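You operate a simulated robot arm through the tools that you are given. There is no shell and no other tool. Be economical: measure what you need, move in short steps, check, and stop when the job is done.

The job below is to be done with a simulated robot arm. You get a single attempt, and the scene is never put back.

## Task
Put the white jar dated soonest in the hair drawer, the one dated latest in the care drawer.
Fine: stand them upright; the third stays on the tower; shut both drawers.
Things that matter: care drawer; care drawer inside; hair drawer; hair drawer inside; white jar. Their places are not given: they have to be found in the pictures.

Only the result counts: the job must be done as asked and must still hold three seconds after the hand-in. Knocking over, shifting, dropping, spilling or breaking anything else fails it.

## Robot
A 6-joint arm with a two-finger parallel gripper, fixed in place. Base frame: the origin is at the foot of the arm, x ahead of it, y to its left, z up. Lengths are in m, angles in rad, forces in N, time in s.
With the tool pointing down near the work surface it reaches from about 0.48 to 0.88 m from the base axis. Its first joint turns from -2.007 to 2.007 rad. Payload 4.2 kg.
The tool frame sits at the grasp point between the pads (the TCP): z along the fingers, y along the line on which they close. The tips reach 0.023 m beyond it. The gripper opens to 0.094 m. The fingers are 0.038 m wide and 0.01 m thick; the gripper's body (0.054 by 0.096 m) begins 0.039 m behind the TCP.
Orientation is told as [roll, pitch, yaw] about the base's x, y, z axes, in that order, counted from this pose: with the fingers straight down and closing along the base's y, the tool's x points along the base's -x, its y along +y and its z along -z.

## Interface
- The arm moves only by the tool jog_arm. Its argument "motion" is one flat list of numbers, 7 for each row, row after row: the gripper command, from -1 (fully open) to 1 (shut), values between in proportion, then the shift along the tool's x, y, z in units of 300 mm (1.0 is 300 mm), then the turn, a rotation vector about the tool's x, y, z in units of 45 degrees (1.0 is 45 degrees). In form: [grip, x, y, z, ax, ay, az, grip, x, y, z, ax, ay, az, ...]. A call has 1 to 10 rows; each row is the pose to reach, as a shift and turn from the pose commanded when the call began, along the tool's axes at that moment. A call with a number of a shift or a turn outside -1 to 1 is refused whole. A row lasts 0.2 s, in which the tool goes at most 0.05 m and 0.15 rad; a call with a longer step from one row to the next is refused whole, and so is a gripper value outside its range. Where a pose cannot be reached the arm comes as near as it can. A force on the tool above 40 N (or 10 N above the force at the start of the call, whichever is more), or a blocked arm, ends the call early, and 0.2 s more pass. Each finger travels about 0.108 m/s and halts on what it meets, pressing with about 43 N; the grip force reading is that of the motor and also rises with nothing between the fingers. The clock runs only during rows and for 0.2 s after the last one: add rows that repeat a pose to give the fingers time. The reply holds the time, the measured pose of the TCP, the force on the tool along the base axes, the opening and the grip force, in the units named above and with some noise, with the torque about the TCP (base axes, N m) and any sound that the robot's microphone picked up.
- Cameras (640 x 400 px; columns grow to the right, rows downward): "scene" is fixed at [0.2266, -0.5067, 1.5541]; the picture's right is [0.88, -0.48, 0.00], its down [-0.29, -0.53, -0.79] and it looks along [0.38, 0.70, -0.61] (base axes); focal length 371 px, centre (320, 200). "wrist" rides on the gripper at [0.086, 0.016, -0.075] in the tool frame; the picture's right is [-0.18, 0.98, 0.00], its down [-0.58, -0.11, -0.81] and it looks along [-0.79, -0.15, 0.59] (tool axes); focal length 243 px, centre (320, 200).
- capture(camera): a new picture of that camera. No time passes.
- move_column(by): slides the trunk up (or, below 0, down) by that many m; the arm rides with it, the base frame stays. It gives what a move gives, with no picture.
- probe_pixels(camera, pixels): there is no depth. For up to 12 entries [column, row, z] of the newest picture of that camera ("zoom" is the newest enlarged one), the place [x, y] in the base frame at which the ray of that pixel passes the height z, good to about 0.002 m, but the place of the scene camera against the robot may be out by one fixed shift of up to 0.012 m in any direction. No time passes.
- close_up(camera, box): a new picture of the part [left, top, right, bottom] of that camera's present view, enlarged. No time passes.
- hand_in(): hands the job in; it is judged then, once.

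Keep the steps short. Do not move on a guess: measure, check each grasp and each placing, and mend mistakes. In all there are 80 turns and 46 pictures (those below and enlarged ones count). Leave the gripper open and the arm clear of the work at the hand-in unless told otherwise, and finish with a single line.

The tools are called after "Request:" as name(argument=value, ...) on one line, values as JSON. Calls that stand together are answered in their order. jog_arm: Moves the arm, as the interface text tells. Its arguments: {"type":"object","properties":{"motion":{"type":"array"}},"required":["motion"]} The other tools are called the same way: move_column (by) slides the trunk up or down; capture (camera) takes a picture; probe_pixels (camera, pixels) gives the place at which the rays of pixels pass given heights; close_up (camera, box) takes an enlarged picture of a part of a camera's view; hand_in () hands the job in.

At the start:

```text
clock: 0.0
tool_pos: [0.4941, 0.0864, 1.2554]
tcp_rot: [0.0, 0.0, 0.0]
wrist_force: [-0.9, 0.2, 0.6]
moment: [0.0, 0.05, 0.0]
grip_width: 0.0942
finger_force: 0.0
trunk travel left (down, up): [-0.8, 0.19]
```

scene: 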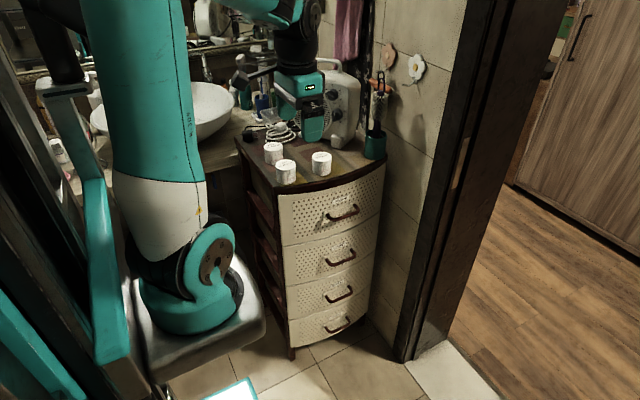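
wrist: 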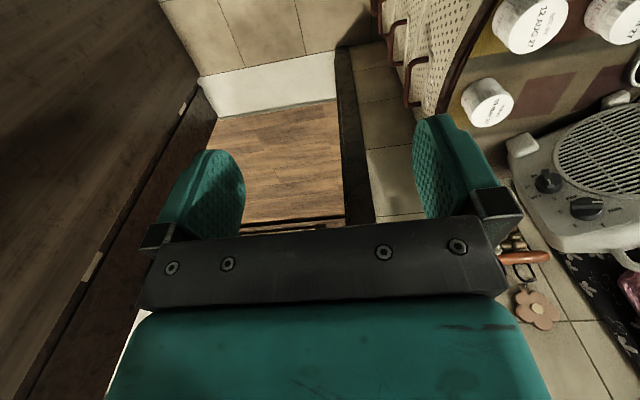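

I see three white jars on top of a four-drawer tower. I'll enlarge the jars and the drawer fronts to read the dates and labels.

Request:
close_up(camera="scene", box=[230, 120, 400, 226])

Request:
close_up(camera="scene", box=[240, 190, 400, 360])

Request:
close_up(camera="wrist", box=[440, 0, 640, 130])

```text
3.76 times, centred on (315, 173) of scene
```

zoom: 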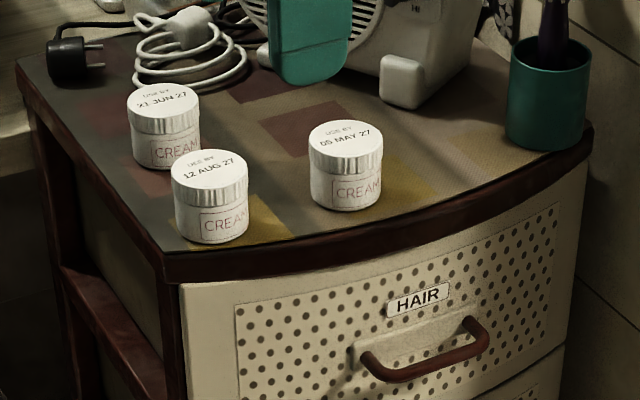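

```text
2.35 times, centred on (320, 275) of scene
```

zoom: 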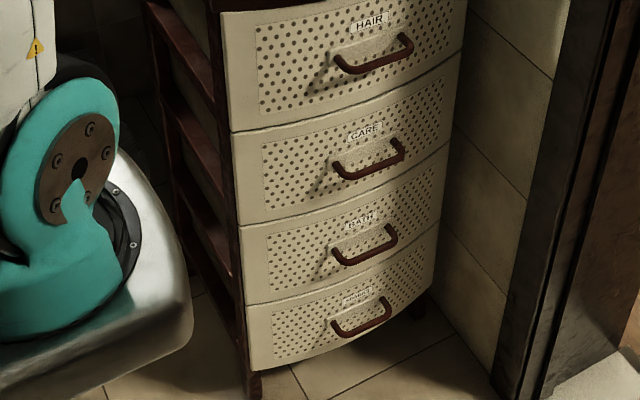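

```text
3.08 times, centred on (540, 65) of wrist
```

zoom: 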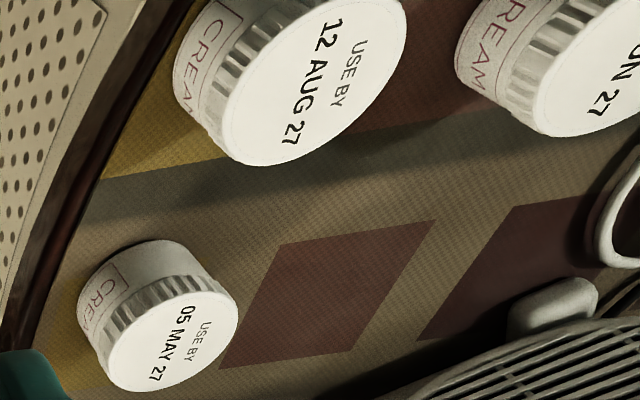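

Dates read: 12 AUG 27 (front left), 21 JUN 27 (back left), 05 MAY 27 (right). So MAY goes to HAIR (top drawer) and AUG to CARE (second); JUN stays. I'll triangulate the jar heights by probing the lid centres in both cameras at several heights.

Request:
probe_pixels(camera="scene", pixels=[[321.6, 155.2, 0.7], [321.6, 155.2, 0.9], [285.2, 164.5, 0.7], [285.2, 164.5, 0.9], [283, 245, 0.7], [380, 185, 0.7], [237, 140, 0.8], [275, 190, 0.8], [385, 158, 0.8]])

Request:
probe_pixels(camera="wrist", pixels=[[492.3, 110.5, 0.7], [492.3, 110.5, 0.9], [538.7, 23.4, 0.7], [538.7, 23.4, 0.9]])

```text
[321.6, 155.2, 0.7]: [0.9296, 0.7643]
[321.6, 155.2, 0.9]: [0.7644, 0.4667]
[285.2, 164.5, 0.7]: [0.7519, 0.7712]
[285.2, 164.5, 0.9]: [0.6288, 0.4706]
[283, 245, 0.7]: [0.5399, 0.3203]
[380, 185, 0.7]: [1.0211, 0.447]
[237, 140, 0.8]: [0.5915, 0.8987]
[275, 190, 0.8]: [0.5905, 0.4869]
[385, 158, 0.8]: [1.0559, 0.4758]
```

```text
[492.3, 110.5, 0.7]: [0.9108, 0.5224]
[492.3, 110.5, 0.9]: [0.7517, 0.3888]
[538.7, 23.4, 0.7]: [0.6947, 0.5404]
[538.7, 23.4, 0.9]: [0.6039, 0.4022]
```

Request:
probe_pixels(camera="scene", pixels=[[275, 194, 0.93], [235.5, 137, 0.93], [386, 155, 0.93], [335, 185, 0.93], [286.8, 184, 0.93], [322, 175, 0.93], [330, 219, 0.85], [357, 208, 0.85], [328, 265, 0.7], [355, 251, 0.7]])

Request:
close_up(camera="scene", box=[275, 185, 391, 275])

```text
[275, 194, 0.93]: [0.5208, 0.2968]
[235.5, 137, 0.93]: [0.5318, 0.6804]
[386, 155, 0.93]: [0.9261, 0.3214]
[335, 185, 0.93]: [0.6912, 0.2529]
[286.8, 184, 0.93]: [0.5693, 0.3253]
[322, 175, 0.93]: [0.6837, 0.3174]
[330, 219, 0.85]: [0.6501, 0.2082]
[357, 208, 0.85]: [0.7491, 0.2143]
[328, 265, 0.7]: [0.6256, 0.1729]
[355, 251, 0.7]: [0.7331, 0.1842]
```

```text
4.44 times, centred on (333, 230) of scene
```

zoom: 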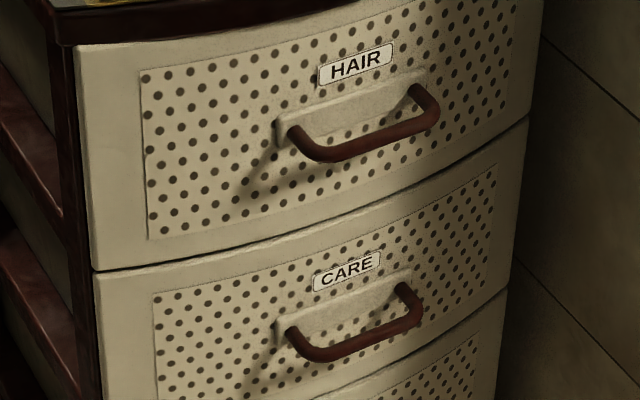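

HAIR is the top drawer, CARE just below; the front faces -y with bar handles running along x. I'll pull the handle with the fingers level, pointing +y and closing along z. First I turn the tool by 45° where it is, well above everything.

Request:
jog_arm(motion=[-1, 0, -0.1, 0, -0.17, 0, 0, -1, 0, -0.2, 0, -0.34, 0, 0, -1, 0, -0.3, 0, -0.51, 0, 0, -1, 0, -0.4, 0, -0.68, 0, 0, -1, 0, -0.45, 0, -0.85, 0, 0, -1, 0, -0.45, 0, -1, 0, 0])

```text
clock: 1.4
tool_pos: [0.494, -0.0498, 1.2573]
tcp_rot: [0.788, -0.001, 0.0]
wrist_force: [-0.3, 1.0, 0.7]
moment: [-0.04, -0.02, -0.01]
grip_width: 0.0939
finger_force: 0.2
trunk travel left (down, up): [-0.8, 0.19]
```

Turned 45° as expected. I'll do the other 45° while moving toward x≈0.68.

Request:
jog_arm(motion=[-1, -0.1, 0, 0, -0.17, 0, 0, -1, -0.2, 0, 0, -0.34, 0, 0, -1, -0.3, 0, 0, -0.51, 0, 0, -1, -0.4, 0, 0, -0.68, 0, 0, -1, -0.5, 0, 0, -0.85, 0, 0, -1, -0.62, 0, 0, -1, 0, 0])

```text
clock: 2.8
tool_pos: [0.5871, 0.0054, 1.1792]
tcp_rot: [1.379, -0.006, -0.016]
wrist_force: [0.9, 0.4, 0.2]
moment: [0.03, 0.03, 0.04]
grip_width: 0.0943
finger_force: 0.2
out of reach, approached as far as the arm can: row 3, 4, 5, 6
trunk travel left (down, up): [-0.8, 0.19]
```

The arm ran short of reach there. I'll check how high the arm's shoulder is, to set the trunk sensibly.

Request:
capture(camera="scene")

Request:
probe_pixels(camera="scene", pixels=[[190, 310, 0.2], [190, 310, 0.5], [190, 310, 0.8], [150, 110, 0.8], [150, 110, 1.1], [150, 110, 1.3]])

```text
39 pictures are left
```

scene: 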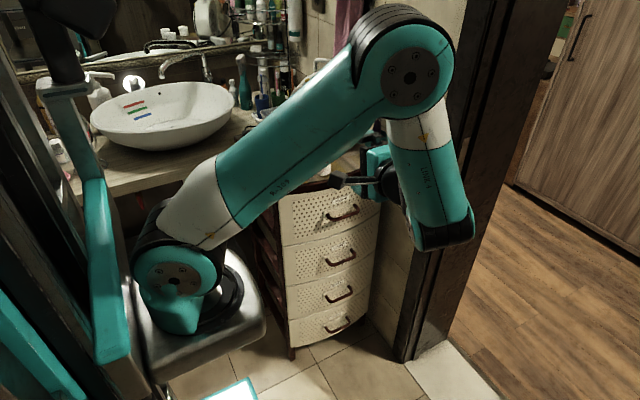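

```text
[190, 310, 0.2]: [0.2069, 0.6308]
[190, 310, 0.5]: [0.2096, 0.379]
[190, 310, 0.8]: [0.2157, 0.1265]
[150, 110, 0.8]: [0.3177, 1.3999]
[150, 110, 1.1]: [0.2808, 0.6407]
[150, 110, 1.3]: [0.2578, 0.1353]
```

The tool pointed straight sideways is near this arm's wrist singularity, so I'll use a downward-tilted grip instead (roll about 60°). Turning back now.

Request:
jog_arm(motion=[-1, 0, 0, 0, 0.17, 0, 0, -1, 0, 0, 0, 0.34, 0, 0, -1, 0, 0, 0, 0.51, 0, 0, -1, 0, 0, 0, 0.667, 0, 0, -1, 0, 0, 0, 0.667, 0, 0])

```text
clock: 4.0
tool_pos: [0.5887, 0.0052, 1.1811]
tcp_rot: [0.854, -0.002, -0.017]
wrist_force: [0.5, 0.4, 0.2]
moment: [0.0, 0.0, -0.01]
grip_width: 0.0942
finger_force: 0.1
trunk travel left (down, up): [-0.8, 0.19]
```

That turn counts from the measured pose: roll is 0.854 (49°). Now I move down in front of the HAIR handle, staying about 0.15 m off it, and look.

Request:
jog_arm(motion=[-1, -0.056, -0.066, 0.094, 0, 0, 0, -1, -0.111, -0.131, 0.188, 0, 0, 0, -1, -0.167, -0.197, 0.282, 0, 0, 0, -1, -0.222, -0.262, 0.375, 0, 0, 0, -1, -0.278, -0.328, 0.469, 0, 0, 0, -1, -0.333, -0.393, 0.563, 0, 0, 0, -1, -0.333, -0.393, 0.563, 0, 0, 0])

Request:
capture(camera="wrist")

Request:
capture(camera="scene")

```text
clock: 5.6
tool_pos: [0.6892, 0.0558, 0.9795]
tcp_rot: [0.856, -0.003, -0.017]
wrist_force: [-0.4, 0.0, -0.1]
moment: [0.0, -0.02, 0.02]
grip_width: 0.0938
finger_force: 0.0
trunk travel left (down, up): [-0.8, 0.19]
```

```text
38 pictures are left
```

wrist: 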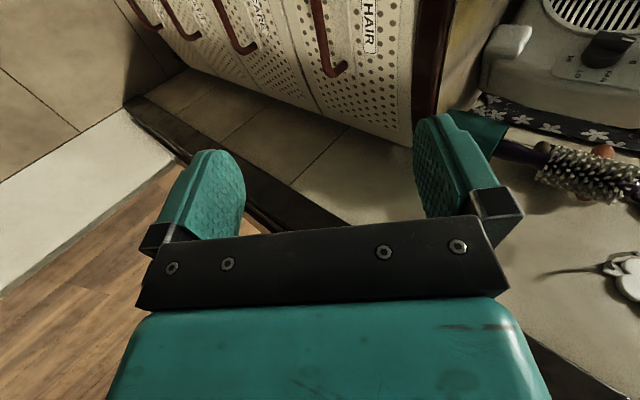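

```text
37 pictures are left
```

scene: 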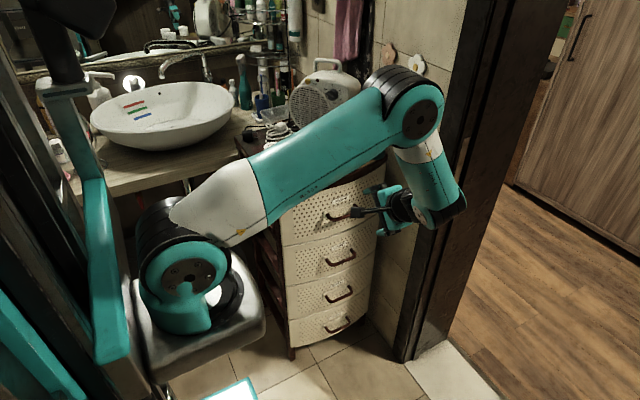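

The HAIR handle shows at the top of the wrist picture (320–345, 0–75). I'll enlarge it to triangulate the bar against the scene view.

Request:
close_up(camera="wrist", box=[200, 0, 440, 150])

Request:
probe_pixels(camera="wrist", pixels=[[328, 72, 0.8], [328, 72, 0.85], [328, 72, 0.9], [345, 66, 0.85], [345, 66, 0.9], [318, 5, 0.85], [318, 5, 0.9], [413, 145, 0.9], [413, 145, 0.85], [440, 40, 0.93]])

Request:
probe_pixels(camera="scene", pixels=[[358, 214, 0.8], [358, 214, 0.85], [358, 214, 0.9], [355, 203, 0.85], [355, 203, 0.9], [331, 218.5, 0.85], [331, 218.5, 0.9]])

```text
2.67 times, centred on (320, 75) of wrist
```

zoom: 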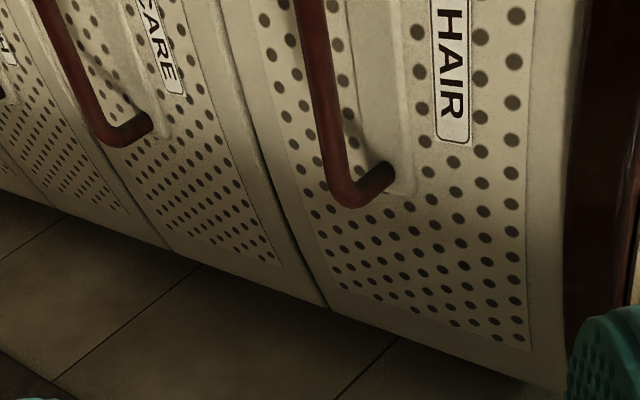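

```text
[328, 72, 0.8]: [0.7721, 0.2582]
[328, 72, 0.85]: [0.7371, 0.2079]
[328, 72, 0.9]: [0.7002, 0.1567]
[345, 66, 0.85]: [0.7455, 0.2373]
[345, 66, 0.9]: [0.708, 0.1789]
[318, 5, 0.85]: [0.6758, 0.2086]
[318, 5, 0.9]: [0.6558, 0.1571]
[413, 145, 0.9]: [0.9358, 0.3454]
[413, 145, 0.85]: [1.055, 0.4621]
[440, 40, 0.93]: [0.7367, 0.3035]
```

```text
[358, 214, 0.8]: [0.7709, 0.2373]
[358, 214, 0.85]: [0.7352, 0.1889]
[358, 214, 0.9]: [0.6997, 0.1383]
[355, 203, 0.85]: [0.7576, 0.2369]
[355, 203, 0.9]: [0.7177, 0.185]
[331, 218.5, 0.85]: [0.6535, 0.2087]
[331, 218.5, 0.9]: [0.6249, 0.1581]
```

The two views look along nearly the same line, so the depth is poorly fixed. I'll drop the tool 0.14 m, still about 0.1 m in front of the handles, for a flatter view.

Request:
jog_arm(motion=[-1, 0.03, -0.088, 0.077, 0, 0, 0, -1, 0.05, -0.176, 0.154, 0, 0, 0, -1, 0.08, -0.264, 0.23, 0, 0, 0, -1, 0.1, -0.352, 0.307, 0, 0, 0, -1, 0.1, -0.352, 0.307, 0, 0, 0])

Request:
close_up(camera="wrist", box=[240, 0, 560, 200])

```text
clock: 6.8
tool_pos: [0.6605, 0.0556, 0.8417]
tcp_rot: [0.856, -0.003, -0.017]
wrist_force: [-0.4, 0.4, -0.4]
moment: [0.0, 0.0, 0.0]
grip_width: 0.0942
finger_force: 0.0
trunk travel left (down, up): [-0.8, 0.19]
```

```text
2.00 times, centred on (400, 100) of wrist
```

zoom: 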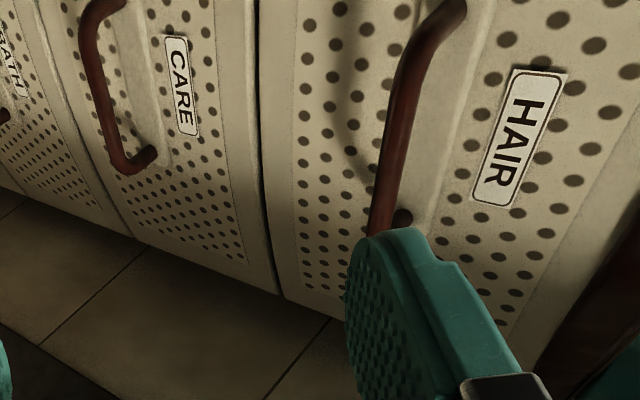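

Triangulating the two wrist views puts the HAIR bar at about x 0.656–0.765, y≈0.245, z≈0.815 (mount at y≈0.281), and the CARE bar at about y≈0.244, z≈0.60–0.62. I move to a pre-grasp 9 cm back on the approach line, steepening to roll 1.05 and half closing.

Request:
jog_arm(motion=[0, -0.04, 0.072, 0.06, -0.07, 0, 0, 0, -0.08, 0.144, 0.12, -0.13, 0, 0, 0, -0.12, 0.216, 0.18, -0.19, 0, 0, 0, -0.159, 0.288, 0.24, -0.25, 0, 0, 0, -0.159, 0.288, 0.24, -0.25, 0, 0])

Request:
capture(camera="wrist")

Request:
close_up(camera="scene", box=[275, 160, 475, 285])

```text
clock: 8.0
tool_pos: [0.71, 0.1659, 0.8602]
tcp_rot: [1.052, -0.003, -0.018]
wrist_force: [0.3, -0.5, 0.5]
moment: [0.02, 0.0, -0.03]
grip_width: 0.0468
finger_force: 0.1
trunk travel left (down, up): [-0.8, 0.19]
```

```text
34 pictures are left
```

wrist: 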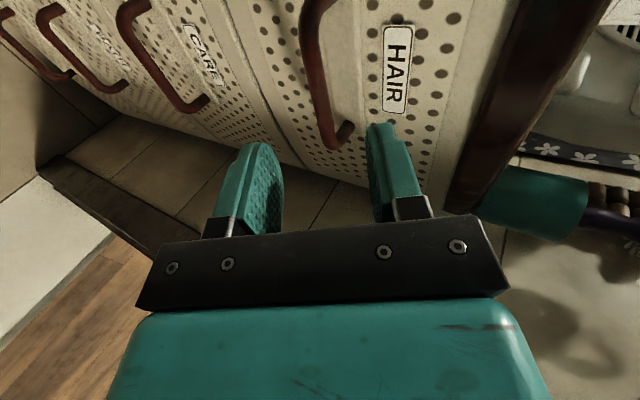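

```text
3.20 times, centred on (375, 222) of scene
```

zoom: 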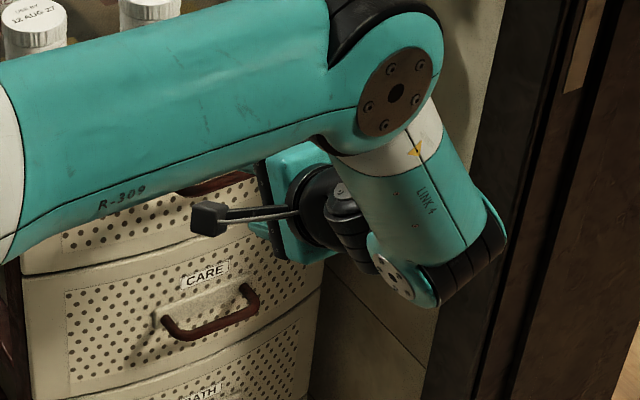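

Recomputed from this closer view: the bar passes about (0.71, 0.239, 0.815), in line between the fingers. I advance 7.5 cm along the tool and check before closing.

Request:
jog_arm(motion=[0, 0, -0.003, 0.08, 0, 0, 0, 0, 0, -0.006, 0.16, 0, 0, 0, 0, 0, -0.01, 0.21, 0, 0, 0, 0, 0, -0.01, 0.251, 0, 0, 0, 0, 0, -0.01, 0.251, 0, 0, 0])

Request:
capture(camera="wrist")

```text
clock: 9.2
tool_pos: [0.7096, 0.229, 0.8204]
tcp_rot: [1.053, -0.003, -0.017]
wrist_force: [-0.3, 0.4, 0.2]
moment: [-0.01, -0.01, -0.02]
grip_width: 0.0467
finger_force: 0.1
trunk travel left (down, up): [-0.8, 0.19]
```

```text
32 pictures are left
```

wrist: 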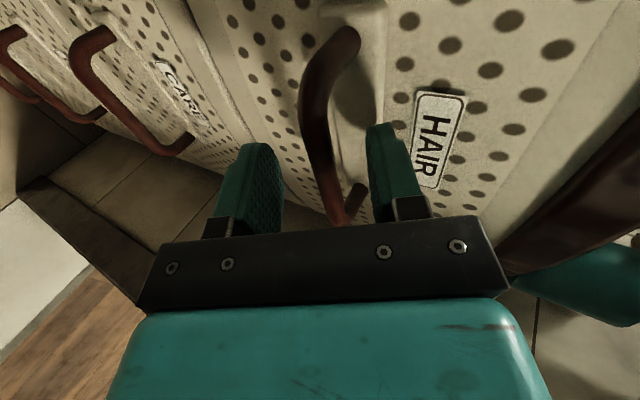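

The bar lies between the two fingers with no contact. Closing now.

Request:
jog_arm(motion=[0.5, 0, 0, 0, 0, 0, 0, 1, 0, 0, 0, 0, 0, 0, 1, 0, 0, 0, 0, 0, 0, 1, 0, 0, 0, 0, 0, 0])

```text
clock: 10.2
tool_pos: [0.71, 0.2308, 0.8223]
tcp_rot: [1.054, -0.008, -0.015]
wrist_force: [-1.4, 1.7, 18.9]
moment: [0.1, -0.37, 1.4]
grip_width: 0.0116
finger_force: 45.1
trunk travel left (down, up): [-0.8, 0.19]
```

Gripped at 11.6 mm. I pull straight along -y by 18 cm in small steps.

Request:
jog_arm(motion=[1, 0, -0.05, -0.087, 0, 0, 0, 1, 0, -0.1, -0.173, 0, 0, 0, 1, 0, -0.15, -0.26, 0, 0, 0, 1, 0, -0.2, -0.347, 0, 0, 0, 1, 0, -0.25, -0.433, 0, 0, 0, 1, 0, -0.299, -0.52, 0, 0, 0])

Request:
capture(camera="scene")

```text
clock: 11.4
tool_pos: [0.7099, 0.0881, 0.8226]
tcp_rot: [1.058, -0.014, -0.022]
wrist_force: [-1.1, 2.0, 5.5]
moment: [0.03, -0.13, 0.0]
grip_width: 0.0113
finger_force: 44.9
trunk travel left (down, up): [-0.8, 0.19]
stopped in row 5: the force on the tool passed its limit at 41 N (the readings are from after the stop); the commanded pose is now the measured one
```

```text
31 pictures are left
```

scene: 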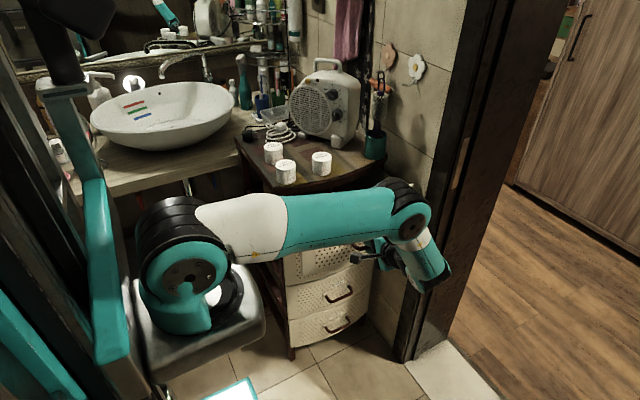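

The drawer moved 14 cm and then met its end stop (41 N). I release and back off along the tool.

Request:
jog_arm(motion=[0, 0, 0, 0, 0, 0, 0, 0, 0, 0, 0, 0, 0, 0, 0, 0, 0, 0, 0, 0, 0, 0, 0, 0, -0.1, 0, 0, 0, 0, 0, 0, -0.2, 0, 0, 0, 0, 0, 0, -0.33, 0, 0, 0])

Request:
capture(camera="wrist")

```text
clock: 12.8
tool_pos: [0.708, 0.0031, 0.8726]
tcp_rot: [1.056, -0.012, -0.021]
wrist_force: [-0.5, 0.6, -1.0]
moment: [0.02, -0.02, 0.03]
grip_width: 0.0469
finger_force: 0.1
trunk travel left (down, up): [-0.8, 0.19]
```

```text
30 pictures are left
```

wrist: 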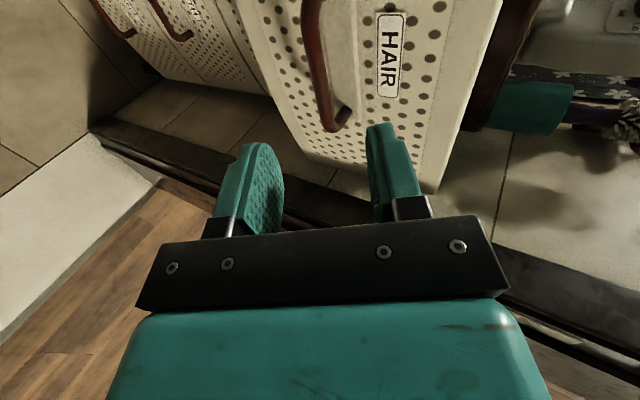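

The drawer stays open. Now I raise the tool by 25 cm and turn it back toward straight down.

Request:
jog_arm(motion=[-0.5, 0, 0.12, -0.068, 0.1, 0, 0, -1, 0, 0.24, -0.137, 0.27, 0, 0, -1, 0, 0.36, -0.205, 0.44, 0, 0, -1, 0, 0.48, -0.273, 0.61, 0, 0, -1, 0, 0.6, -0.342, 0.78, 0, 0, -1, 0, 0.723, -0.41, 0.95, 0, 0, -1, 0, 0.723, -0.41, 0.95, 0, 0])

```text
clock: 14.4
tool_pos: [0.7045, 0.0029, 1.1212]
tcp_rot: [0.308, -0.01, -0.02]
wrist_force: [0.2, -0.3, 0.0]
moment: [-0.02, 0.0, -0.03]
grip_width: 0.094
finger_force: 0.2
trunk travel left (down, up): [-0.8, 0.19]
```

Next I level the tool and move above and left of the jars for a second clean wrist view.

Request:
jog_arm(motion=[-1, 0.078, 0.106, 0.033, 0.07, 0, 0, -1, 0.156, 0.212, 0.067, 0.14, 0, 0, -1, 0.234, 0.318, 0.1, 0.21, 0, 0, -1, 0.312, 0.424, 0.133, 0.28, 0, 0, -1, 0.39, 0.53, 0.167, 0.34, 0, 0, -1, 0.467, 0.635, 0.2, 0.392, 0, 0, -1, 0.467, 0.635, 0.2, 0.392, 0, 0])

Request:
capture(camera="wrist")

Request:
close_up(camera="scene", box=[230, 120, 400, 226])

```text
clock: 16.0
tool_pos: [0.5688, 0.2024, 1.1186]
tcp_rot: [-0.001, -0.013, -0.021]
wrist_force: [-0.4, -0.3, -0.2]
moment: [-0.03, -0.01, 0.04]
grip_width: 0.0939
finger_force: 0.0
trunk travel left (down, up): [-0.8, 0.19]
```

```text
29 pictures are left
```

wrist: 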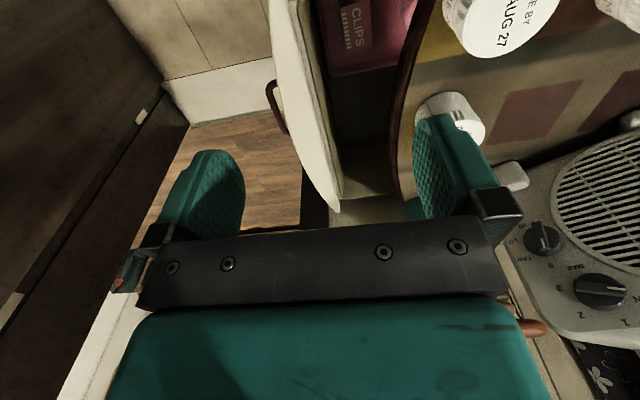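

```text
3.76 times, centred on (315, 173) of scene
```

zoom: 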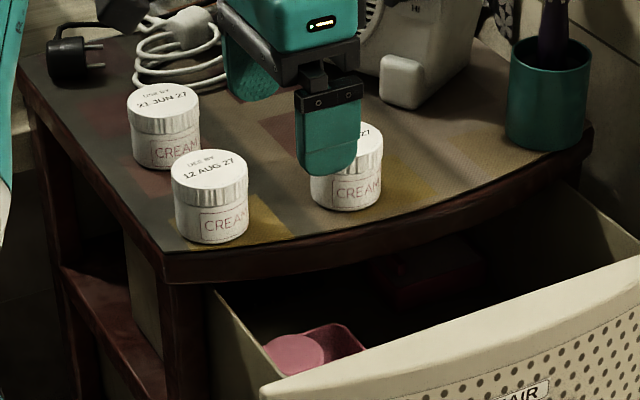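

The MAY jar is half hidden by a finger, and there is a pink CLIPS box at the left of the hair drawer. I shift left and back for a clear view of the jars and straighten the small tilt.

Request:
jog_arm(motion=[-1, 0.08, 0.11, -0.022, 0, 0.005, -0.01, -1, 0.16, 0.22, -0.045, 0, 0.01, -0.02, -1, 0.24, 0.328, -0.067, 0, 0.0166, -0.027, -1, 0.24, 0.328, -0.067, 0, 0.0166, -0.027])

Request:
capture(camera="wrist")

```text
clock: 17.0
tool_pos: [0.4991, 0.3047, 1.1396]
tcp_rot: [0.001, 0.003, 0.0]
wrist_force: [0.1, -0.1, 0.8]
moment: [0.0, -0.03, -0.03]
grip_width: 0.0941
finger_force: 0.1
trunk travel left (down, up): [-0.8, 0.19]
```

```text
27 pictures are left
```

wrist: 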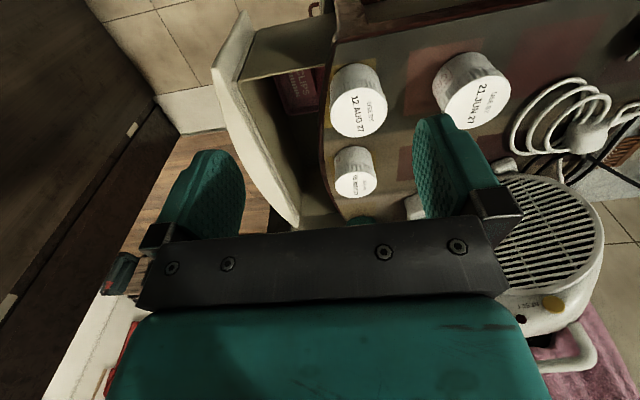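

Clean triangulation: MAY lid centre (0.672, 0.3215, z 1.000), AUG (0.559, 0.332, 1.000), JUN about (0.572, 0.443). Jar diameter is about 0.056, height about 0.052. Now an enlarged look at the open drawer's inside to choose the spot.

Request:
close_up(camera="wrist", box=[190, 0, 400, 240])

Request:
close_up(camera="scene", box=[265, 170, 425, 270])

```text
1.67 times, centred on (295, 120) of wrist
```

zoom: 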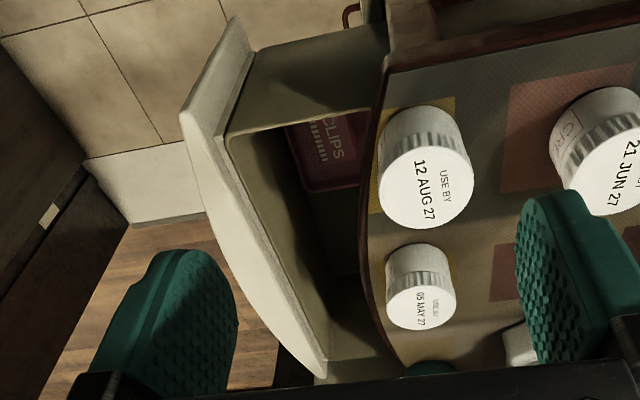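

```text
4.00 times, centred on (345, 220) of scene
```

zoom: 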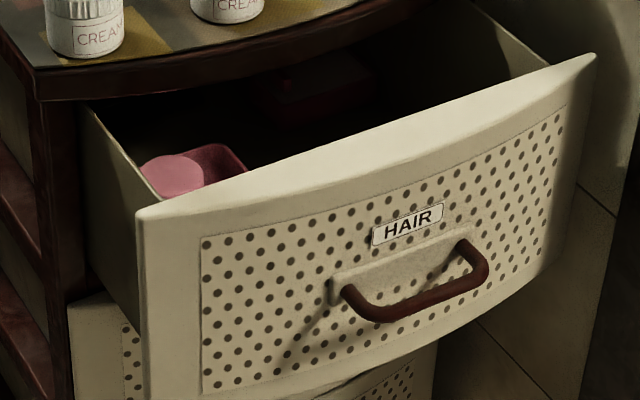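

The drawer's inner front wall is straight, so the opening seems only about 8 cm deep (y≈0.197–0.280). I need a better look inside, so I shift over it in y.

Request:
jog_arm(motion=[-1, -0.03, -0.12, 0, 0, 0, 0, -1, -0.067, -0.233, 0, 0, 0, 0, -1, -0.067, -0.233, 0, 0, 0, 0])

Request:
close_up(camera="wrist", box=[220, 0, 460, 220])

```text
clock: 17.8
tool_pos: [0.5185, 0.2346, 1.1405]
tcp_rot: [0.003, 0.004, 0.0]
wrist_force: [0.4, -1.4, -0.4]
moment: [-0.02, -0.01, 0.06]
grip_width: 0.094
finger_force: 0.1
trunk travel left (down, up): [-0.8, 0.19]
```

```text
1.82 times, centred on (340, 110) of wrist
```

zoom: 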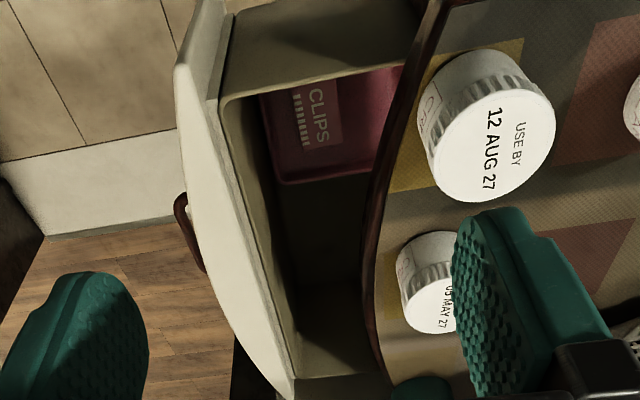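

Request:
probe_pixels(camera="zoom", pixels=[[225, 98, 0.92], [255, 220, 0.92], [297, 370, 0.92], [200, 200, 0.92], [365, 230, 0.948], [277, 182, 0.72], [277, 182, 0.78], [262, 100, 0.78], [262, 100, 0.72], [300, 335, 0.75], [228, 95, 0.88], [440, 8, 0.948]])

Request:
close_up(camera="wrist", box=[280, 20, 380, 210])

```text
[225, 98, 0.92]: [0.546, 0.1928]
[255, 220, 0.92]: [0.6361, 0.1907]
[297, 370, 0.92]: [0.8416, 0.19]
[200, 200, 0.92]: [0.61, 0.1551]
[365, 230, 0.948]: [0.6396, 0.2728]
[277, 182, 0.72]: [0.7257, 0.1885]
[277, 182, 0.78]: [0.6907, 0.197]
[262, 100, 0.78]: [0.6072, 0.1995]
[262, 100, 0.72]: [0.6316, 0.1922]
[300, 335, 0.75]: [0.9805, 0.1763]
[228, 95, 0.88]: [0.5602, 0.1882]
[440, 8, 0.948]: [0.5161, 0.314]
```

```text
2.11 times, centred on (330, 115) of wrist
```

zoom: 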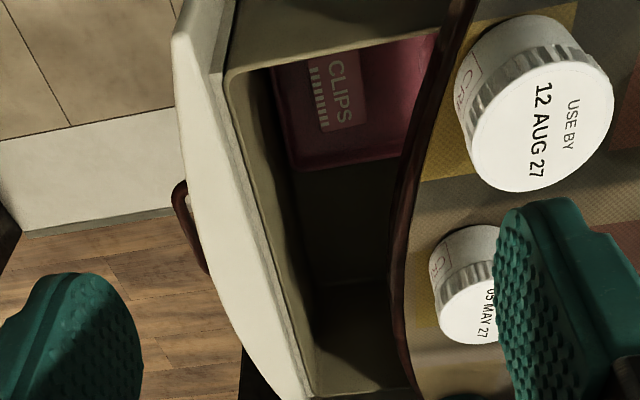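

The gap between the drawer's inner wall (y≈0.191) and the tower edge (y≈0.273) is tight, so I want to know whether the drawer opens further. I'll close the fingers, lower them into the gap and push the inner front wall gently outward. First I move above the gap.

Request:
jog_arm(motion=[0, -0.14, -0.01, 0.03, 0, 0, 0, 1, -0.28, -0.01, 0.06, 0, 0, 0, 1, -0.42, -0.02, 0.09, 0, 0, 0, 1, -0.56, -0.02, 0.12, 0, 0, 0, 1, -0.68, -0.02, 0.133, 0, 0, 0, 1, -0.772, -0.02, 0.133, 0, 0, 0, 1, -0.772, -0.02, 0.133, 0, 0, 0])

Request:
capture(camera="scene")

```text
clock: 19.4
tool_pos: [0.7492, 0.2272, 1.0985]
tcp_rot: [0.0, 0.004, -0.001]
wrist_force: [0.4, 0.1, 0.9]
moment: [-0.02, 0.0, -0.02]
grip_width: 0.0
finger_force: 42.4
trunk travel left (down, up): [-0.8, 0.19]
```

```text
22 pictures are left
```

scene: 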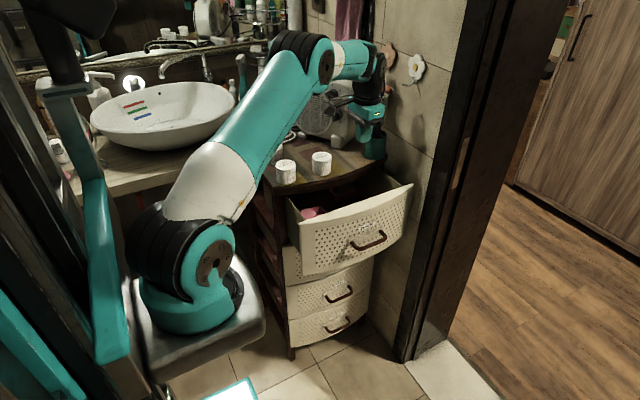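

Fingers are closed. Lowering to z 0.925 in the gap (tips about 2 cm below the rim).

Request:
jog_arm(motion=[1, 0, 0, 0.15, 0, 0, 0, 1, 0, 0, 0.3, 0, 0, 0, 1, 0, 0, 0.45, 0, 0, 0, 1, 0, 0, 0.578, 0, 0, 0, 1, 0, 0, 0.578, 0, 0, 0])

Request:
jog_arm(motion=[1, 0, -0.03, 0, 0, 0, 0, 1, 0, -0.06, 0, 0, 0, 0, 1, 0, -0.09, 0, 0, 0, 0, 1, 0, -0.12, 0, 0, 0, 0, 1, 0, -0.15, 0, 0, 0, 0, 1, 0, -0.18, 0, 0, 0, 0, 1, 0, -0.21, 0, 0, 0, 0, 1, 0, -0.24, 0, 0, 0, 0])

```text
clock: 20.6
tool_pos: [0.7503, 0.2281, 0.9251]
tcp_rot: [0.003, 0.0, -0.001]
wrist_force: [-0.1, 0.0, 0.8]
moment: [0.0, -0.03, -0.03]
grip_width: 0.0
finger_force: 42.2
trunk travel left (down, up): [-0.8, 0.19]
```

```text
clock: 22.4
tool_pos: [0.7486, 0.156, 0.924]
tcp_rot: [0.001, 0.001, -0.002]
wrist_force: [0.1, -0.6, -0.5]
moment: [-0.03, -0.01, 0.03]
grip_width: 0.0
finger_force: 42.1
trunk travel left (down, up): [-0.8, 0.19]
```

There was no resistance over 7 cm: either the drawer rolled freely or the fingers passed above the rim. I'll look.

Request:
close_up(camera="scene", box=[265, 130, 425, 270])

```text
2.86 times, centred on (345, 200) of scene
```

zoom: 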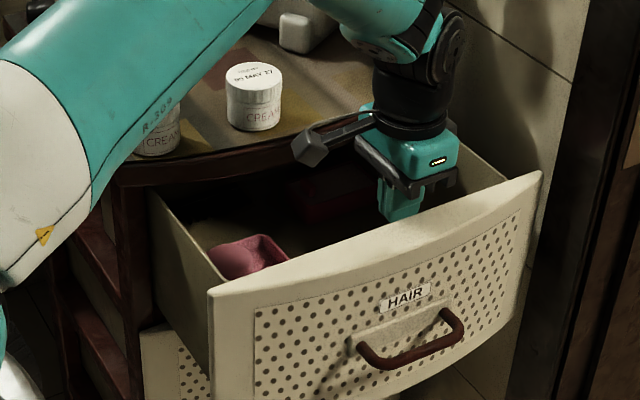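

The drawer did move: its front corner shifted from about (299, 224) to (306, 231). So it opens further and freely. I push another 6 cm, gently.

Request:
jog_arm(motion=[1, 0, -0.03, 0, 0, 0, 0, 1, 0, -0.06, 0, 0, 0, 0, 1, 0, -0.09, 0, 0, 0, 0, 1, 0, -0.12, 0, 0, 0, 0, 1, 0, -0.15, 0, 0, 0, 0, 1, 0, -0.18, 0, 0, 0, 0, 1, 0, -0.2, 0, 0, 0, 0, 1, 0, -0.2, 0, 0, 0, 0])

Request:
close_up(camera="scene", box=[265, 150, 425, 270])

```text
clock: 24.2
tool_pos: [0.7495, 0.0961, 0.9245]
tcp_rot: [0.003, 0.0, 0.001]
wrist_force: [0.5, 1.0, -0.6]
moment: [0.03, -0.02, 0.01]
grip_width: 0.0
finger_force: 42.4
trunk travel left (down, up): [-0.8, 0.19]
```

```text
3.33 times, centred on (345, 210) of scene
```

zoom: 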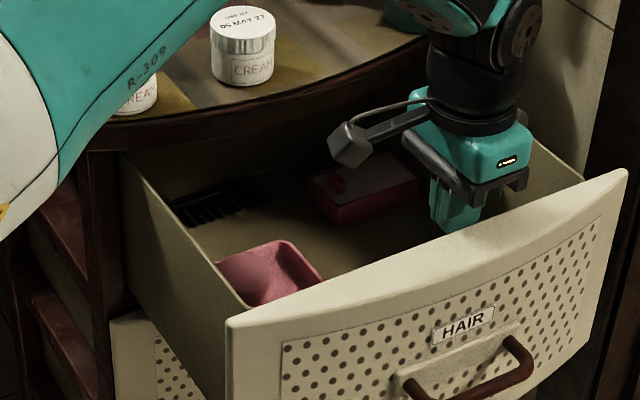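

The drawer now stands open about 25 cm, with clear floor to the right of the pink tray and in front of the red box. I'll put the MAY jar near (0.765, 0.175). Now I lift out and go above the MAY jar with the gripper open.

Request:
jog_arm(motion=[1, 0, 0.03, -0.1, 0, 0, 0, 1, 0, 0.04, -0.25, 0, 0, 0, 1, 0, 0.04, -0.4, 0, 0, 0, 0, 0, 0.04, -0.52, 0, 0, 0, -1, 0.05, 0.18, -0.52, 0, 0, 0, -1, 0.1, 0.33, -0.52, 0, 0, 0, -1, 0.15, 0.48, -0.52, 0, 0, 0, -1, 0.2, 0.62, -0.52, 0, 0, 0, -1, 0.258, 0.751, -0.52, 0, 0, 0, -1, 0.258, 0.751, -0.52, 0, 0, 0])

Request:
capture(camera="wrist")

```text
clock: 26.4
tool_pos: [0.6711, 0.3204, 1.0785]
tcp_rot: [0.001, 0.001, -0.001]
wrist_force: [-0.4, -0.3, 0.8]
moment: [-0.01, -0.02, -0.01]
grip_width: 0.0942
finger_force: 0.1
trunk travel left (down, up): [-0.8, 0.19]
```

```text
19 pictures are left
```

wrist: 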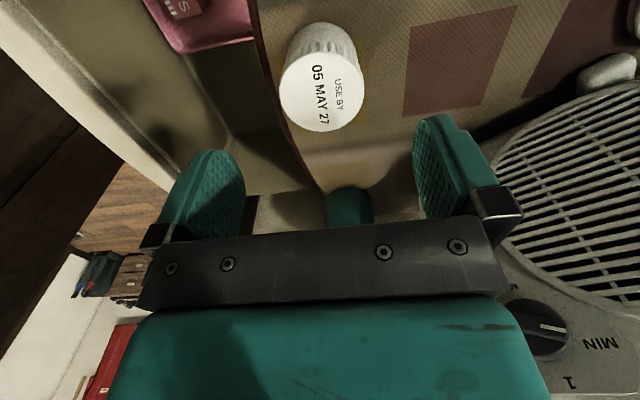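

The lid centre in this view (322, 91) works out at (0.6705, 0.3215), right under the gripper. I descend to z 0.978, checking before closing.

Request:
jog_arm(motion=[-1, 0, 0, 0.1, 0, 0, 0, -1, 0, 0, 0.2, 0, 0, 0, -1, 0, 0.004, 0.28, 0, 0, 0, -1, 0, 0.004, 0.335, 0, 0, 0, -1, 0, 0.004, 0.335, 0, 0, 0])

Request:
jog_arm(motion=[-0.2, 0, 0, 0, 0, 0, 0, 0.3, 0, 0, 0, 0, 0, 0, 0.5, 0, 0, 0, 0, 0, 0, 0.5, 0, 0, 0, 0, 0, 0])

```text
clock: 27.6
tool_pos: [0.6723, 0.3227, 0.9797]
tcp_rot: [0.002, 0.002, -0.001]
wrist_force: [-0.3, -0.7, 0.3]
moment: [0.0, 0.01, -0.02]
grip_width: 0.0939
finger_force: 0.0
trunk travel left (down, up): [-0.8, 0.19]
```

```text
clock: 28.6
tool_pos: [0.6718, 0.322, 0.9796]
tcp_rot: [0.003, 0.002, 0.0]
wrist_force: [0.1, -0.5, -0.2]
moment: [-0.05, -0.01, 0.02]
grip_width: 0.0558
finger_force: 42.7
trunk travel left (down, up): [-0.8, 0.19]
```

Held at 55.8 mm. I lift 10 cm and carry it above the drawer spot.

Request:
jog_arm(motion=[0.5, 0, 0, -0.08, 0, 0, 0, 0.5, 0, 0, -0.2, 0, 0, 0, 0.5, 0, 0, -0.333, 0, 0, 0, 0.5, -0.06, -0.1, -0.333, 0, 0, 0, 0.5, -0.13, -0.2, -0.333, 0, 0, 0, 0.5, -0.2, -0.3, -0.333, 0, 0, 0, 0.5, -0.26, -0.4, -0.333, 0, 0, 0, 0.5, -0.31, -0.49, -0.333, 0, 0, 0, 0.5, -0.31, -0.49, -0.333, 0, 0, 0])

Request:
capture(camera="wrist")

Request:
close_up(camera="scene", box=[265, 130, 425, 270])

```text
clock: 30.6
tool_pos: [0.7633, 0.1757, 1.0807]
tcp_rot: [0.002, 0.002, 0.0]
wrist_force: [0.4, 0.4, -0.7]
moment: [0.02, 0.01, 0.02]
grip_width: 0.0556
finger_force: 42.8
trunk travel left (down, up): [-0.8, 0.19]
```

```text
18 pictures are left
```

wrist: 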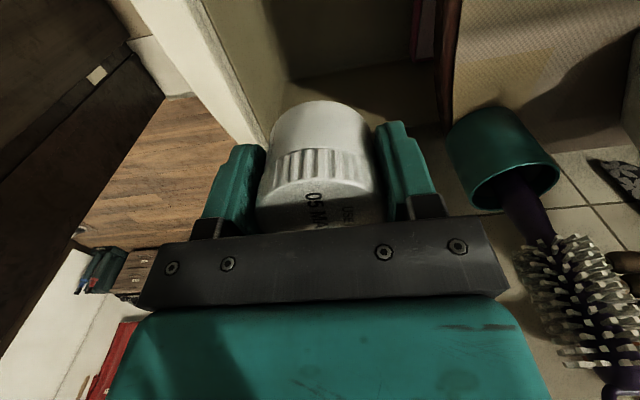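

```text
2.86 times, centred on (345, 200) of scene
```

zoom: 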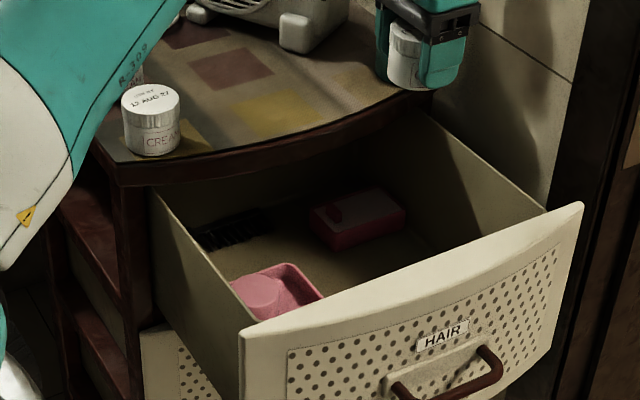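

The jar hangs upright above the free floor; the drawer hasn't moved. I descend in stages, first to z≈0.87, and check that the upper arm stays clear of the jars.

Request:
jog_arm(motion=[0.5, 0, 0, 0.12, 0, 0, 0, 0.5, 0, 0, 0.24, 0, 0, 0, 0.5, 0, 0, 0.36, 0, 0, 0, 0.5, 0, 0, 0.48, 0, 0, 0, 0.5, 0, 0, 0.6, 0, 0, 0, 0.5, 0, 0, 0.7, 0, 0, 0])

Request:
capture(camera="scene")

```text
clock: 32.0
tool_pos: [0.7657, 0.1756, 0.8705]
tcp_rot: [0.001, -0.001, -0.001]
wrist_force: [-0.1, -0.1, 0.2]
moment: [0.05, -0.01, -0.03]
grip_width: 0.0558
finger_force: 43.0
trunk travel left (down, up): [-0.8, 0.19]
```

```text
16 pictures are left
```

scene: 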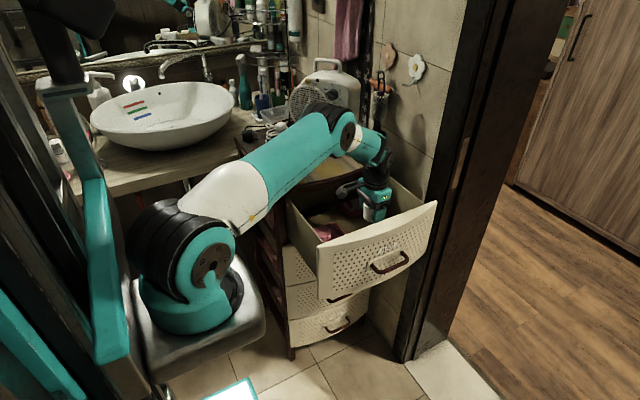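

Elbow is still high (about z 1.19), so the arm is clear. I go slowly down with 4 mm steps near the floor.

Request:
jog_arm(motion=[0.5, 0, 0, 0.06, 0, 0, 0, 0.5, 0, 0, 0.11, 0, 0, 0, 0.5, 0, 0, 0.15, 0, 0, 0, 0.5, 0, 0, 0.17, 0, 0, 0, 0.5, 0, 0, 0.18, 0, 0, 0, 0.5, 0, 0, 0.19, 0, 0, 0])

```text
clock: 33.4
tool_pos: [0.7656, 0.1768, 0.8148]
tcp_rot: [0.002, 0.003, 0.001]
wrist_force: [-0.6, -0.3, -1.9]
moment: [0.01, 0.01, 0.04]
grip_width: 0.0562
finger_force: 42.9
trunk travel left (down, up): [-0.8, 0.19]
```

Request:
jog_arm(motion=[0.5, 0, 0, 0.01, 0, 0, 0, 0.5, 0, 0, 0.02, 0, 0, 0, 0.5, 0, 0, 0.03, 0, 0, 0])

```text
clock: 34.2
tool_pos: [0.7644, 0.1759, 0.8046]
tcp_rot: [0.001, 0.003, 0.001]
wrist_force: [0.7, -0.9, -0.1]
moment: [0.0, 0.0, 0.0]
grip_width: 0.0558
finger_force: 43.2
trunk travel left (down, up): [-0.8, 0.19]
```

No contact yet at z 0.8046; continuing in 2–3 mm steps.

Request:
jog_arm(motion=[0.5, 0, 0, 0.008, 0, 0, 0, 0.5, 0, 0, 0.016, 0, 0, 0, 0.5, 0, 0, 0.024, 0, 0, 0, 0.5, 0, 0, 0.032, 0, 0, 0])

```text
clock: 35.2
tool_pos: [0.7644, 0.1767, 0.7938]
tcp_rot: [0.001, 0.001, 0.001]
wrist_force: [-0.9, 0.8, -0.5]
moment: [-0.02, -0.03, 0.05]
grip_width: 0.0559
finger_force: 43.5
trunk travel left (down, up): [-0.8, 0.19]
```

Request:
jog_arm(motion=[0.5, 0, 0, 0.008, 0, 0, 0, 0.5, 0, 0, 0.016, 0, 0, 0, 0.5, 0, 0, 0.024, 0, 0, 0, 0.5, 0, 0, 0.032, 0, 0, 0, 0.5, 0, 0, 0.04, 0, 0, 0])

Request:
close_up(camera="wrist", box=[180, 0, 460, 240])

```text
clock: 36.4
tool_pos: [0.766, 0.1773, 0.7836]
tcp_rot: [0.001, 0.003, -0.001]
wrist_force: [0.2, -0.5, -1.2]
moment: [0.0, -0.01, -0.05]
grip_width: 0.0559
finger_force: 42.4
trunk travel left (down, up): [-0.8, 0.19]
```

```text
1.67 times, centred on (320, 120) of wrist
```

zoom: 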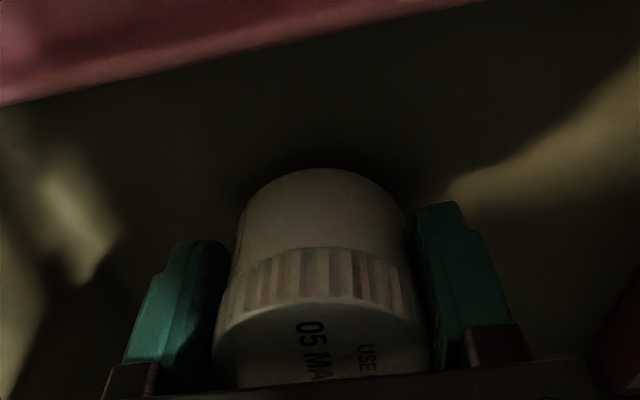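

The shadow under the jar is tight, so the floor is near. Continuing in 2 mm steps.

Request:
jog_arm(motion=[0.5, 0, 0, 0.007, 0, 0, 0, 0.5, 0, 0, 0.014, 0, 0, 0, 0.5, 0, 0, 0.021, 0, 0, 0, 0.5, 0, 0, 0.028, 0, 0, 0])

```text
clock: 37.4
tool_pos: [0.7642, 0.1755, 0.7741]
tcp_rot: [0.002, 0.001, 0.0]
wrist_force: [0.3, -0.4, -1.0]
moment: [-0.03, -0.01, -0.05]
grip_width: 0.056
finger_force: 42.8
trunk travel left (down, up): [-0.8, 0.19]
```

Request:
jog_arm(motion=[0.5, 0, 0, 0.007, 0, 0, 0, 0.5, 0, 0, 0.014, 0, 0, 0, 0.5, 0, 0, 0.021, 0, 0, 0, 0.5, 0, 0, 0.028, 0, 0, 0, 0.5, 0, 0, 0.035, 0, 0, 0])

```text
clock: 38.8
tool_pos: [0.7683, 0.1789, 0.7685]
tcp_rot: [0.006, -0.01, 0.001]
wrist_force: [-0.7, 0.9, 15.1]
moment: [-0.31, 0.14, 0.01]
grip_width: 0.0557
finger_force: 42.8
trunk travel left (down, up): [-0.8, 0.19]
stopped in row 5: the force on the tool passed its limit at 40 N (the readings are from after the stop); the commanded pose is now the measured one
```

Contact at z 0.7685, jar on the floor. I open just enough (about 74 mm) and wait.

Request:
jog_arm(motion=[0.2, 0, 0, -0.003, 0, 0, 0, -0.2, 0, 0, -0.003, 0, 0, 0, -0.55, 0, 0, -0.003, 0, 0, 0, -0.55, 0, 0, -0.003, 0, 0, 0])

Request:
jog_arm(motion=[-0.55, 0, 0, -0.05, 0, 0, 0, -0.55, 0, 0, -0.15, 0, 0, 0, -0.55, 0, 0, -0.3, 0, 0, 0, -0.55, 0, 0, -0.45, 0, 0, 0, -0.55, 0, 0, -0.6, 0, 0, 0, -0.55, 0, 0, -0.75, 0, 0, 0, -0.55, 0, 0, -0.9, 0, 0, 0])

Request:
close_up(camera="scene", box=[265, 130, 425, 270])

Request:
capture(camera="wrist")

```text
clock: 39.8
tool_pos: [0.7672, 0.1777, 0.7681]
tcp_rot: [0.004, -0.005, 0.001]
wrist_force: [-0.6, -0.3, -0.1]
moment: [-0.03, 0.02, -0.03]
grip_width: 0.0728
finger_force: 0.1
trunk travel left (down, up): [-0.8, 0.19]
```

```text
clock: 41.4
tool_pos: [0.7673, 0.1765, 1.0364]
tcp_rot: [0.003, -0.004, 0.002]
wrist_force: [0.8, 0.4, -0.3]
moment: [0.02, 0.01, -0.02]
grip_width: 0.0731
finger_force: 0.1
trunk travel left (down, up): [-0.8, 0.19]
```

```text
2.86 times, centred on (345, 200) of scene
```

zoom: 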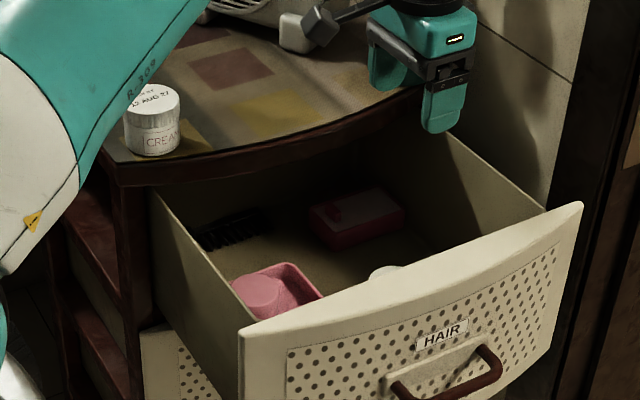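

```text
13 pictures are left
```

wrist: 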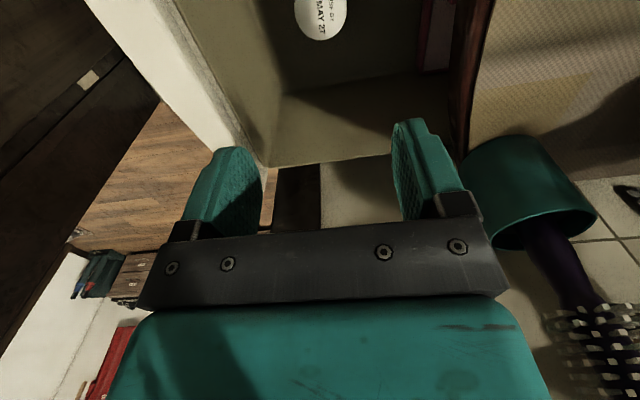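

The MAY jar stands upright on the drawer floor. Now I close HAIR: I move in front of the panel with the fingers shut and the tool tilted (roll about 0.9), then push the panel.

Request:
jog_arm(motion=[-0.2, 0.03, -0.13, -0.03, -0.1, 0, 0, 0.2, 0.06, -0.26, -0.06, -0.26, 0, 0, 0.6, 0.09, -0.39, -0.1, -0.42, 0, 0, 1, 0.13, -0.53, -0.1, -0.6, 0, 0, 1, 0.16, -0.66, -0.1, -0.78, 0, 0, 1, 0.19, -0.787, -0.1, -0.95, 0, 0, 1, 0.19, -0.787, -0.1, -0.95, 0, 0])

```text
clock: 43.0
tool_pos: [0.7069, -0.06, 1.0668]
tcp_rot: [0.753, -0.006, 0.003]
wrist_force: [-0.2, -0.1, -0.5]
moment: [0.02, 0.05, 0.0]
grip_width: 0.0
finger_force: 42.6
trunk travel left (down, up): [-0.8, 0.19]
```

Request:
jog_arm(motion=[1, 0, -0.08, 0.09, -0.05, 0, 0, 1, 0, -0.16, 0.19, -0.1, 0, 0, 1, 0, -0.24, 0.28, -0.15, 0, 0, 1, 0, -0.32, 0.38, -0.19, 0, 0, 1, 0, -0.39, 0.466, -0.19, 0, 0, 1, 0, -0.39, 0.466, -0.19, 0, 0])

Request:
close_up(camera="scene", box=[265, 130, 465, 290])

```text
clock: 44.4
tool_pos: [0.7097, -0.0502, 0.882]
tcp_rot: [0.901, -0.005, 0.002]
wrist_force: [0.2, -0.3, 0.9]
moment: [0.03, 0.01, -0.01]
grip_width: 0.0001
finger_force: 42.1
trunk travel left (down, up): [-0.8, 0.19]
```

```text
2.50 times, centred on (365, 210) of scene
```

zoom: 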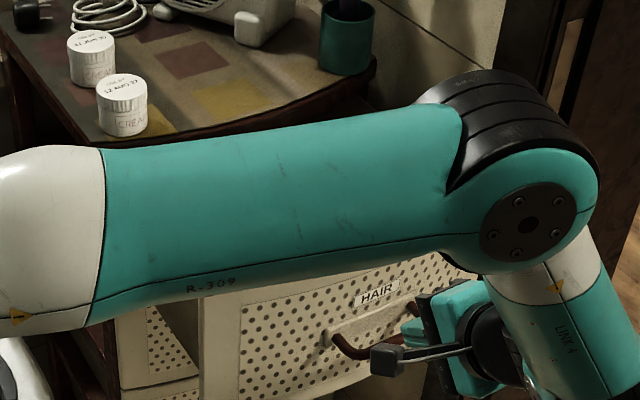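

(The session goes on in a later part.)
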